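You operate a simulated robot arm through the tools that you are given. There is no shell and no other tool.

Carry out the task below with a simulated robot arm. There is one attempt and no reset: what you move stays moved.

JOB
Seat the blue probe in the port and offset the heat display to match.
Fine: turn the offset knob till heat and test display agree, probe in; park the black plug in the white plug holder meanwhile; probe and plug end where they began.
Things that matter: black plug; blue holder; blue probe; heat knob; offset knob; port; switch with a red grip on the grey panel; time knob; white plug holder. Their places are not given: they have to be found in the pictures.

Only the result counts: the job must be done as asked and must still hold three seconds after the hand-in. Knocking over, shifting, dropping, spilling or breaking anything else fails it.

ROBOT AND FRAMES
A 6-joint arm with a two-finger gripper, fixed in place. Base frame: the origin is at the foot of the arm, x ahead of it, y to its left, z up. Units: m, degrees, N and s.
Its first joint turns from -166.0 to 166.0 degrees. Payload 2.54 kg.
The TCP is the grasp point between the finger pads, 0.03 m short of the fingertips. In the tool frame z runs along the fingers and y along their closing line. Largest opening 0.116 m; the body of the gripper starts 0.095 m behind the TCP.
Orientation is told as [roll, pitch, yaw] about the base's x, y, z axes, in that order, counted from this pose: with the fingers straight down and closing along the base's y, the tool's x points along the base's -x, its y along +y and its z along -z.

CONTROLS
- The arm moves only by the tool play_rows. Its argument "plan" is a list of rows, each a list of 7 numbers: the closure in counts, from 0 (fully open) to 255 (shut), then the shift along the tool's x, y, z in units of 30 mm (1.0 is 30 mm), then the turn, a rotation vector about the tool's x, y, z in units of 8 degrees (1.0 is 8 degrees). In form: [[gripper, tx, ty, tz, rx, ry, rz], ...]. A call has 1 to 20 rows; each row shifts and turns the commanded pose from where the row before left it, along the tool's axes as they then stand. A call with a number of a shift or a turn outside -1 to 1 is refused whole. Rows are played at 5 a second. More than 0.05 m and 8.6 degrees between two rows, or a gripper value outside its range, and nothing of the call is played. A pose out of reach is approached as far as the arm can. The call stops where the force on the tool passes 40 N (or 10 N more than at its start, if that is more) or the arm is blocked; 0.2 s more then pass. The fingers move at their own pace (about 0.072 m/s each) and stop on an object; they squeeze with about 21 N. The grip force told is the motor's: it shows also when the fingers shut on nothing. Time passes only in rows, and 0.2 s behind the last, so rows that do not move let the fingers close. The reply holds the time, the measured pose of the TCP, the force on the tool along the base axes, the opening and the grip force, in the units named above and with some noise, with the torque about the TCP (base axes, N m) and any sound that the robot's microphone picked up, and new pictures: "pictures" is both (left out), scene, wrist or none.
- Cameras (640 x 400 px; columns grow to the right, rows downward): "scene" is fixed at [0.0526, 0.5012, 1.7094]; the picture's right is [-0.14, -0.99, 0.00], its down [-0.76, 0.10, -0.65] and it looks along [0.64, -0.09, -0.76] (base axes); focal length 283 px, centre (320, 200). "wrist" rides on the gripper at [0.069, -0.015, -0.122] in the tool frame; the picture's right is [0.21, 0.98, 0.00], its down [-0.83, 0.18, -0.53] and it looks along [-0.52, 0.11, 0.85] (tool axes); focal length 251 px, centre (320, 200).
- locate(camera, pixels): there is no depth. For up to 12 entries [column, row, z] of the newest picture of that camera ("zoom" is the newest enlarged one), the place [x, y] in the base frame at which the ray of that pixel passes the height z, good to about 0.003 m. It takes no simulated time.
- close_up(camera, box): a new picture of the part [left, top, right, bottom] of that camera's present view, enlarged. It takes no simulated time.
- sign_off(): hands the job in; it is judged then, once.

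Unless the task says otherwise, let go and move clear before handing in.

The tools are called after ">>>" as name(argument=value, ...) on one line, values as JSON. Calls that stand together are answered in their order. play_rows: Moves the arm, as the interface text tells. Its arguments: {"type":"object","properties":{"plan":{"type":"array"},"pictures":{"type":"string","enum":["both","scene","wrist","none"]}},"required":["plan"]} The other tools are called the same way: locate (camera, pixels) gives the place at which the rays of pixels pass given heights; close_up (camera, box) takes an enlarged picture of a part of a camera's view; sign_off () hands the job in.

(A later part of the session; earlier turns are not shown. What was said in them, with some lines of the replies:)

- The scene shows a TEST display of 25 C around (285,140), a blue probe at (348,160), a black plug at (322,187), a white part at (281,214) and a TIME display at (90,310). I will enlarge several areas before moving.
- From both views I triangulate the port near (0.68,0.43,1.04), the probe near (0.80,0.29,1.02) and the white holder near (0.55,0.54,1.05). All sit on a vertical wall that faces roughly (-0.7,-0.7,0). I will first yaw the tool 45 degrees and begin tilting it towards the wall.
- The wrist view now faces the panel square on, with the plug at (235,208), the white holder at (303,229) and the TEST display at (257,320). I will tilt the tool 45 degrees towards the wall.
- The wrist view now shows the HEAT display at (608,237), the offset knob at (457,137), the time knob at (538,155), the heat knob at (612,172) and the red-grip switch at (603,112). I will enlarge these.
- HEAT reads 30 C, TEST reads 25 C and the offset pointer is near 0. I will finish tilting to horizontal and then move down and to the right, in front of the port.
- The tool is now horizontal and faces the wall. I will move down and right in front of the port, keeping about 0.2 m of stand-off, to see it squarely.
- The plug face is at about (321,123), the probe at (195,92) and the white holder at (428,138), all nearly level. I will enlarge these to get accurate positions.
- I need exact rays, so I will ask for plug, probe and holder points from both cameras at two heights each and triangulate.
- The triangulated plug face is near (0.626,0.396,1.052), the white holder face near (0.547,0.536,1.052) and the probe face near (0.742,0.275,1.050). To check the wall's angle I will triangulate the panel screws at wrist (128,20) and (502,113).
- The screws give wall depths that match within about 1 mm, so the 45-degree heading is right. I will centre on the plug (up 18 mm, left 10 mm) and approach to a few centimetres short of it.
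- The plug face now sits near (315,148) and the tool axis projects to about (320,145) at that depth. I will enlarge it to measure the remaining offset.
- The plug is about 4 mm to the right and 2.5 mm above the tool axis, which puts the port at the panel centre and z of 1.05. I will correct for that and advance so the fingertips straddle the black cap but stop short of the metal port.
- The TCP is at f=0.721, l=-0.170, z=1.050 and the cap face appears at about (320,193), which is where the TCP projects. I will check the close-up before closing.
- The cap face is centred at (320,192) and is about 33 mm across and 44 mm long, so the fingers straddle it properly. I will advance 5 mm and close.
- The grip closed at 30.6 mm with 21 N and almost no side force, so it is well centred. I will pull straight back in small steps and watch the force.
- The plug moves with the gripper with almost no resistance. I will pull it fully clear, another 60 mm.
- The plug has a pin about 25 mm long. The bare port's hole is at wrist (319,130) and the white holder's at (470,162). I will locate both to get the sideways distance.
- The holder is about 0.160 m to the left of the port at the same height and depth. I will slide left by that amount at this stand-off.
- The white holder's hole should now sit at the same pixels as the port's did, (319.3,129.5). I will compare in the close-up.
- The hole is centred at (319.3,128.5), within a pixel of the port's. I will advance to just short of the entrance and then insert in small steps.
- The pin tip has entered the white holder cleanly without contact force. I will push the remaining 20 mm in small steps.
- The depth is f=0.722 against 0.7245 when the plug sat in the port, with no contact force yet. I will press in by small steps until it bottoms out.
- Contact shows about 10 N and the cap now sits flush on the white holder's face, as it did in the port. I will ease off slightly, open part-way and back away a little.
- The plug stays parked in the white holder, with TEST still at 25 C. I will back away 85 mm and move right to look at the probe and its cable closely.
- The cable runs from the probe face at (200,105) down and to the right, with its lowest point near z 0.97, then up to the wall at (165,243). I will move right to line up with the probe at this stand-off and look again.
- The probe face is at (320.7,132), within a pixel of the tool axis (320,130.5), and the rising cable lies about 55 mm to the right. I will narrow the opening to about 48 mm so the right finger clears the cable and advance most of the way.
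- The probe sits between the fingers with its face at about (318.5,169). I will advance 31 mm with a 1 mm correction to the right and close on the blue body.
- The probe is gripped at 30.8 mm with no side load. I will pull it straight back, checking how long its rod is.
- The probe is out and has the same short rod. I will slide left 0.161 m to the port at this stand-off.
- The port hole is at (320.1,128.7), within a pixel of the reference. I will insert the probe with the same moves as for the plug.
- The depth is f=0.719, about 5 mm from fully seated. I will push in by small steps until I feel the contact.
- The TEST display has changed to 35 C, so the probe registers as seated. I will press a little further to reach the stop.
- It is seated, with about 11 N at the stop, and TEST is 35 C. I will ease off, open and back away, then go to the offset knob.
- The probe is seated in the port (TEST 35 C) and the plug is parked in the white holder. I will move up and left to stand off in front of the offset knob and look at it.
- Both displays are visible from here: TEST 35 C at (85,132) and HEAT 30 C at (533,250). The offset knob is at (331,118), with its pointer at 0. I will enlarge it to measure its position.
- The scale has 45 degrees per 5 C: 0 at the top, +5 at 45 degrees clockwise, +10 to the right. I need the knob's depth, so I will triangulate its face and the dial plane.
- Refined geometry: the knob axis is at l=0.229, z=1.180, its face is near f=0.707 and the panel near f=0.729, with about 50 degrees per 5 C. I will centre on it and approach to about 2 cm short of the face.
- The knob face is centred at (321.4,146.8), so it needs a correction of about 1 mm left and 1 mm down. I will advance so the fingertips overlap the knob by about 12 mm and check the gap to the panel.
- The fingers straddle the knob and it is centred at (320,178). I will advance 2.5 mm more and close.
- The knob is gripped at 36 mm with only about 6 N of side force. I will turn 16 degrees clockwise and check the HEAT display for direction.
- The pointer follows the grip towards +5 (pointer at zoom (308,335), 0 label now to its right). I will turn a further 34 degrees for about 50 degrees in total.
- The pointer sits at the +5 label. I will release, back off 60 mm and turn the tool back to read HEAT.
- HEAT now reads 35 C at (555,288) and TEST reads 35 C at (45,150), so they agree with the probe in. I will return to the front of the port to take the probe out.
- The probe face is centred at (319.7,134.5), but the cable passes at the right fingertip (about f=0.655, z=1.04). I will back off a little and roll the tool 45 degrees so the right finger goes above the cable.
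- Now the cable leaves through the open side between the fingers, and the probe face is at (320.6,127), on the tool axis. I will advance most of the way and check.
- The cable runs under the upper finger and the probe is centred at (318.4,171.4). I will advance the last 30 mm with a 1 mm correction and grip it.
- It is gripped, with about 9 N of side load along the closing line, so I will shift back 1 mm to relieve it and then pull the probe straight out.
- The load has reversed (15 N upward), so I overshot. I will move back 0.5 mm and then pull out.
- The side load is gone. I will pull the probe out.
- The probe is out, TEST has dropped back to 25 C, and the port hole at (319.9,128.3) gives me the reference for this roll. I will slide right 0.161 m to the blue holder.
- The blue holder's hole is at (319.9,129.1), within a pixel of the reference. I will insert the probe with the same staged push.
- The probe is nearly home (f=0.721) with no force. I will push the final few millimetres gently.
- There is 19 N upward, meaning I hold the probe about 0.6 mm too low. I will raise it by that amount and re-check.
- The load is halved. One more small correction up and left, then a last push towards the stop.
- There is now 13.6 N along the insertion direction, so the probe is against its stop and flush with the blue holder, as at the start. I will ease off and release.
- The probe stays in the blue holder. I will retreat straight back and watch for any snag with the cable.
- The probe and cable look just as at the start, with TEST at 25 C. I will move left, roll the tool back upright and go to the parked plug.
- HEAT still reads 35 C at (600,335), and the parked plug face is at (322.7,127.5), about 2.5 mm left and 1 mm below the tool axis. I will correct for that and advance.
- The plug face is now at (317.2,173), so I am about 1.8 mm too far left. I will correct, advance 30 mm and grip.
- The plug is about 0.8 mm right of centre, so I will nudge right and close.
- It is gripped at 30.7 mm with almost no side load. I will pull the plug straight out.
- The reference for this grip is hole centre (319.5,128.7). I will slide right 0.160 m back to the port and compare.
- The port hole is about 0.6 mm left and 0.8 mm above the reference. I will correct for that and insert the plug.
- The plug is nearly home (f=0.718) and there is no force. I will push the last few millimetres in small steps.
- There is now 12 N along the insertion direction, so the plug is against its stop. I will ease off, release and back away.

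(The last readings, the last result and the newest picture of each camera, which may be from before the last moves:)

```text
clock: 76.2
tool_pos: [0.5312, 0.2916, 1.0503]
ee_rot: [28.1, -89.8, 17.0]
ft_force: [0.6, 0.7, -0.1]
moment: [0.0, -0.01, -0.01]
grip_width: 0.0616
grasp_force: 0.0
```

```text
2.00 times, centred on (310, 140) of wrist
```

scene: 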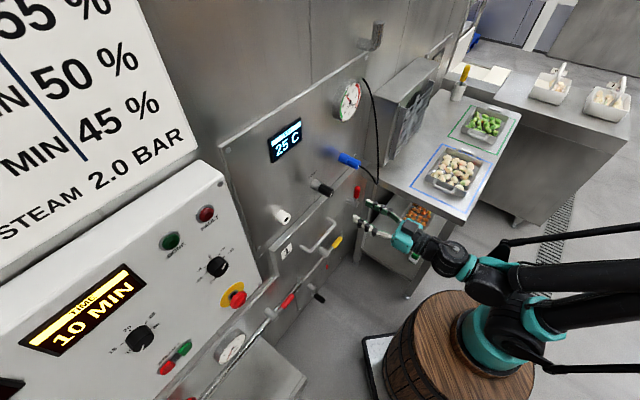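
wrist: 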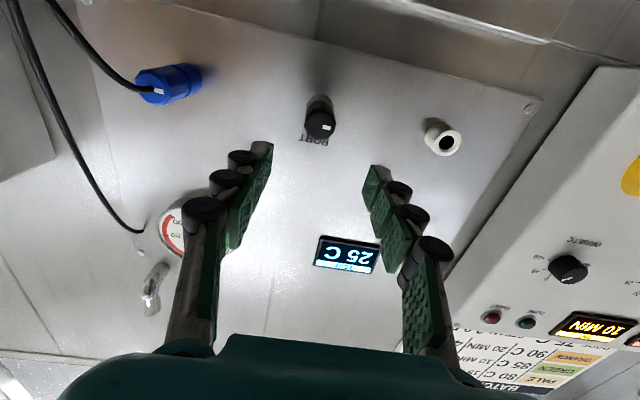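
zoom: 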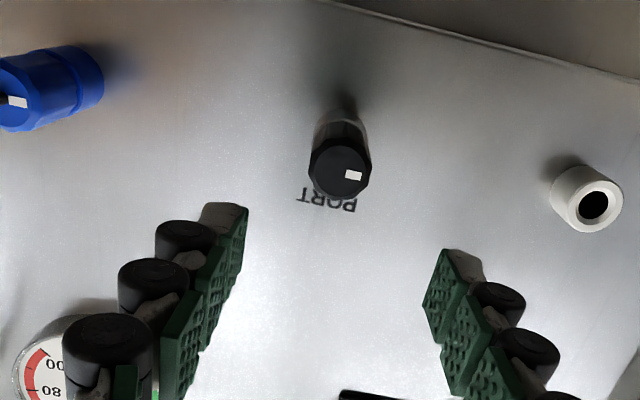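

Plug, probe and white holder all match the start. I will check the offset pointer from the scene camera and move to where the wrist camera sees HEAT for a last verification.

>>> play_rows(plan=[[120, -0.35, 1, -0.1, 0, 0, 0], [120, -0.35, 1, -0.1, 0, 0, 0], [120, -0.35, 1, 0, 0, 0, 0], [120, -0.35, 1, 0, 0, 0, 0], [120, -0.35, 1, 0, 0, 0, 0], [120, -0.35, 1, 0, 0, 0, 0], [120, -0.35, 1, 0, 0, 0, 0], [120, -0.35, 1, 0, 0, 0, 0], [120, -0.35, 1, 0, 0, 0, 0], [120, -0.35, 1, 0, 0, 0, 0], [120, -0.35, 1, 0, 0, 0, 0]])

>>> close_up(camera="scene", box=[190, 240, 250, 290])

>>> close_up(camera="wrist", box=[260, 80, 640, 310])

```text
clock: 78.6
tool_pos: [0.2945, 0.5208, 1.168]
ee_rot: [34.9, -89.8, 10.1]
ft_force: [0.4, -0.6, 0.4]
moment: [-0.03, 0.01, 0.01]
grip_width: 0.0612
grasp_force: 0.0
```

scene: 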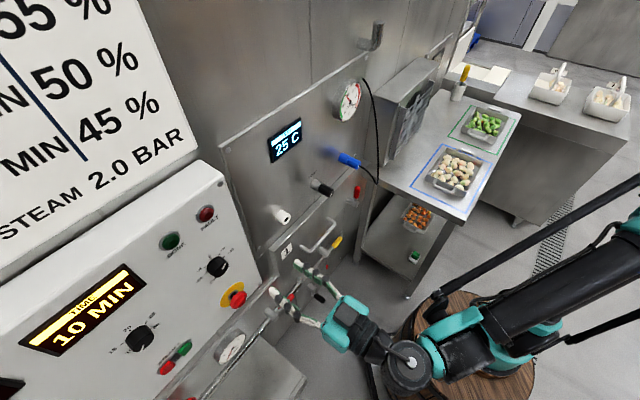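
wrist: 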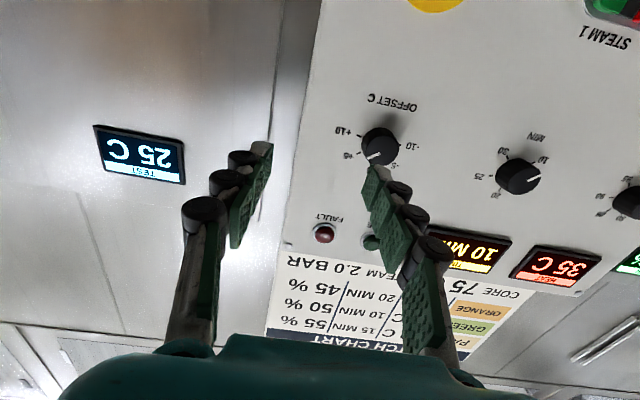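

```text
8.00 times, centred on (220, 265) of scene
```

zoom: 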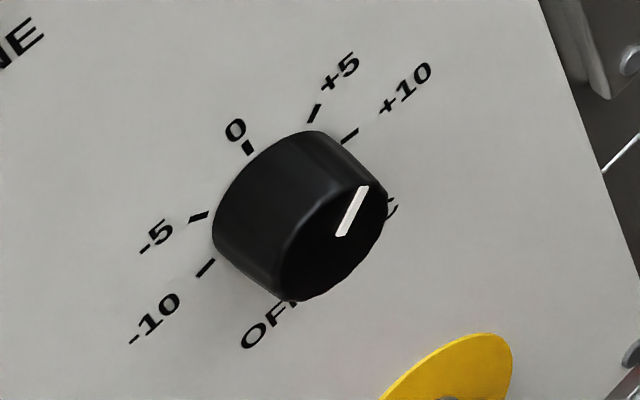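

```text
1.68 times, centred on (450, 195) of wrist
```

zoom: 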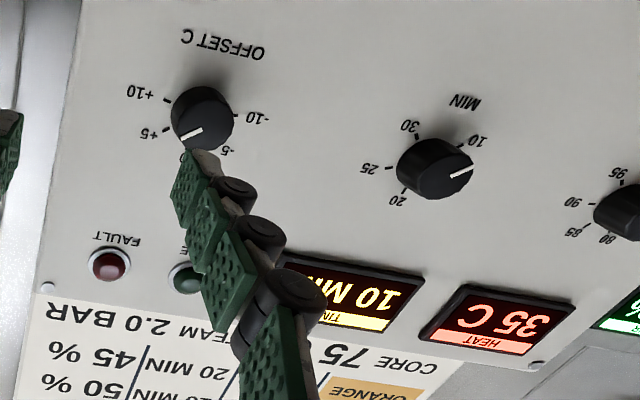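

HEAT reads 35 C with the pointer at +5, matching the 35 C TEST value read while the probe was in the port. The plug is back in the port, the probe is back in the blue holder, and the gripper is open and clear. I will hand in now.

>>> sign_off()

```text
The job is handed in.
```

The job is handed in: with the blue probe seated in the port, the heat and test displays both read 35 C. I don't have the verdict on the hand-in.

- **Offset:** Seating the probe brought the test display to 35 C while the heat display showed 30 C. I turned the offset knob about 50 degrees clockwise to +5. The heat display then showed 35 C and still did at the last check.
- **Plug and probe:** The black plug was parked in the white plug holder meanwhile. Both are now back where they began, the plug in the port and the probe in the blue holder. Each was pushed in until it met its stop. With the probe out, the test display reads 25 C again, as at the start.
- **Everything else:** I did not touch the heat knob, time knob, emergency stop or red-grip switch. The gripper is open and clear of the panel.
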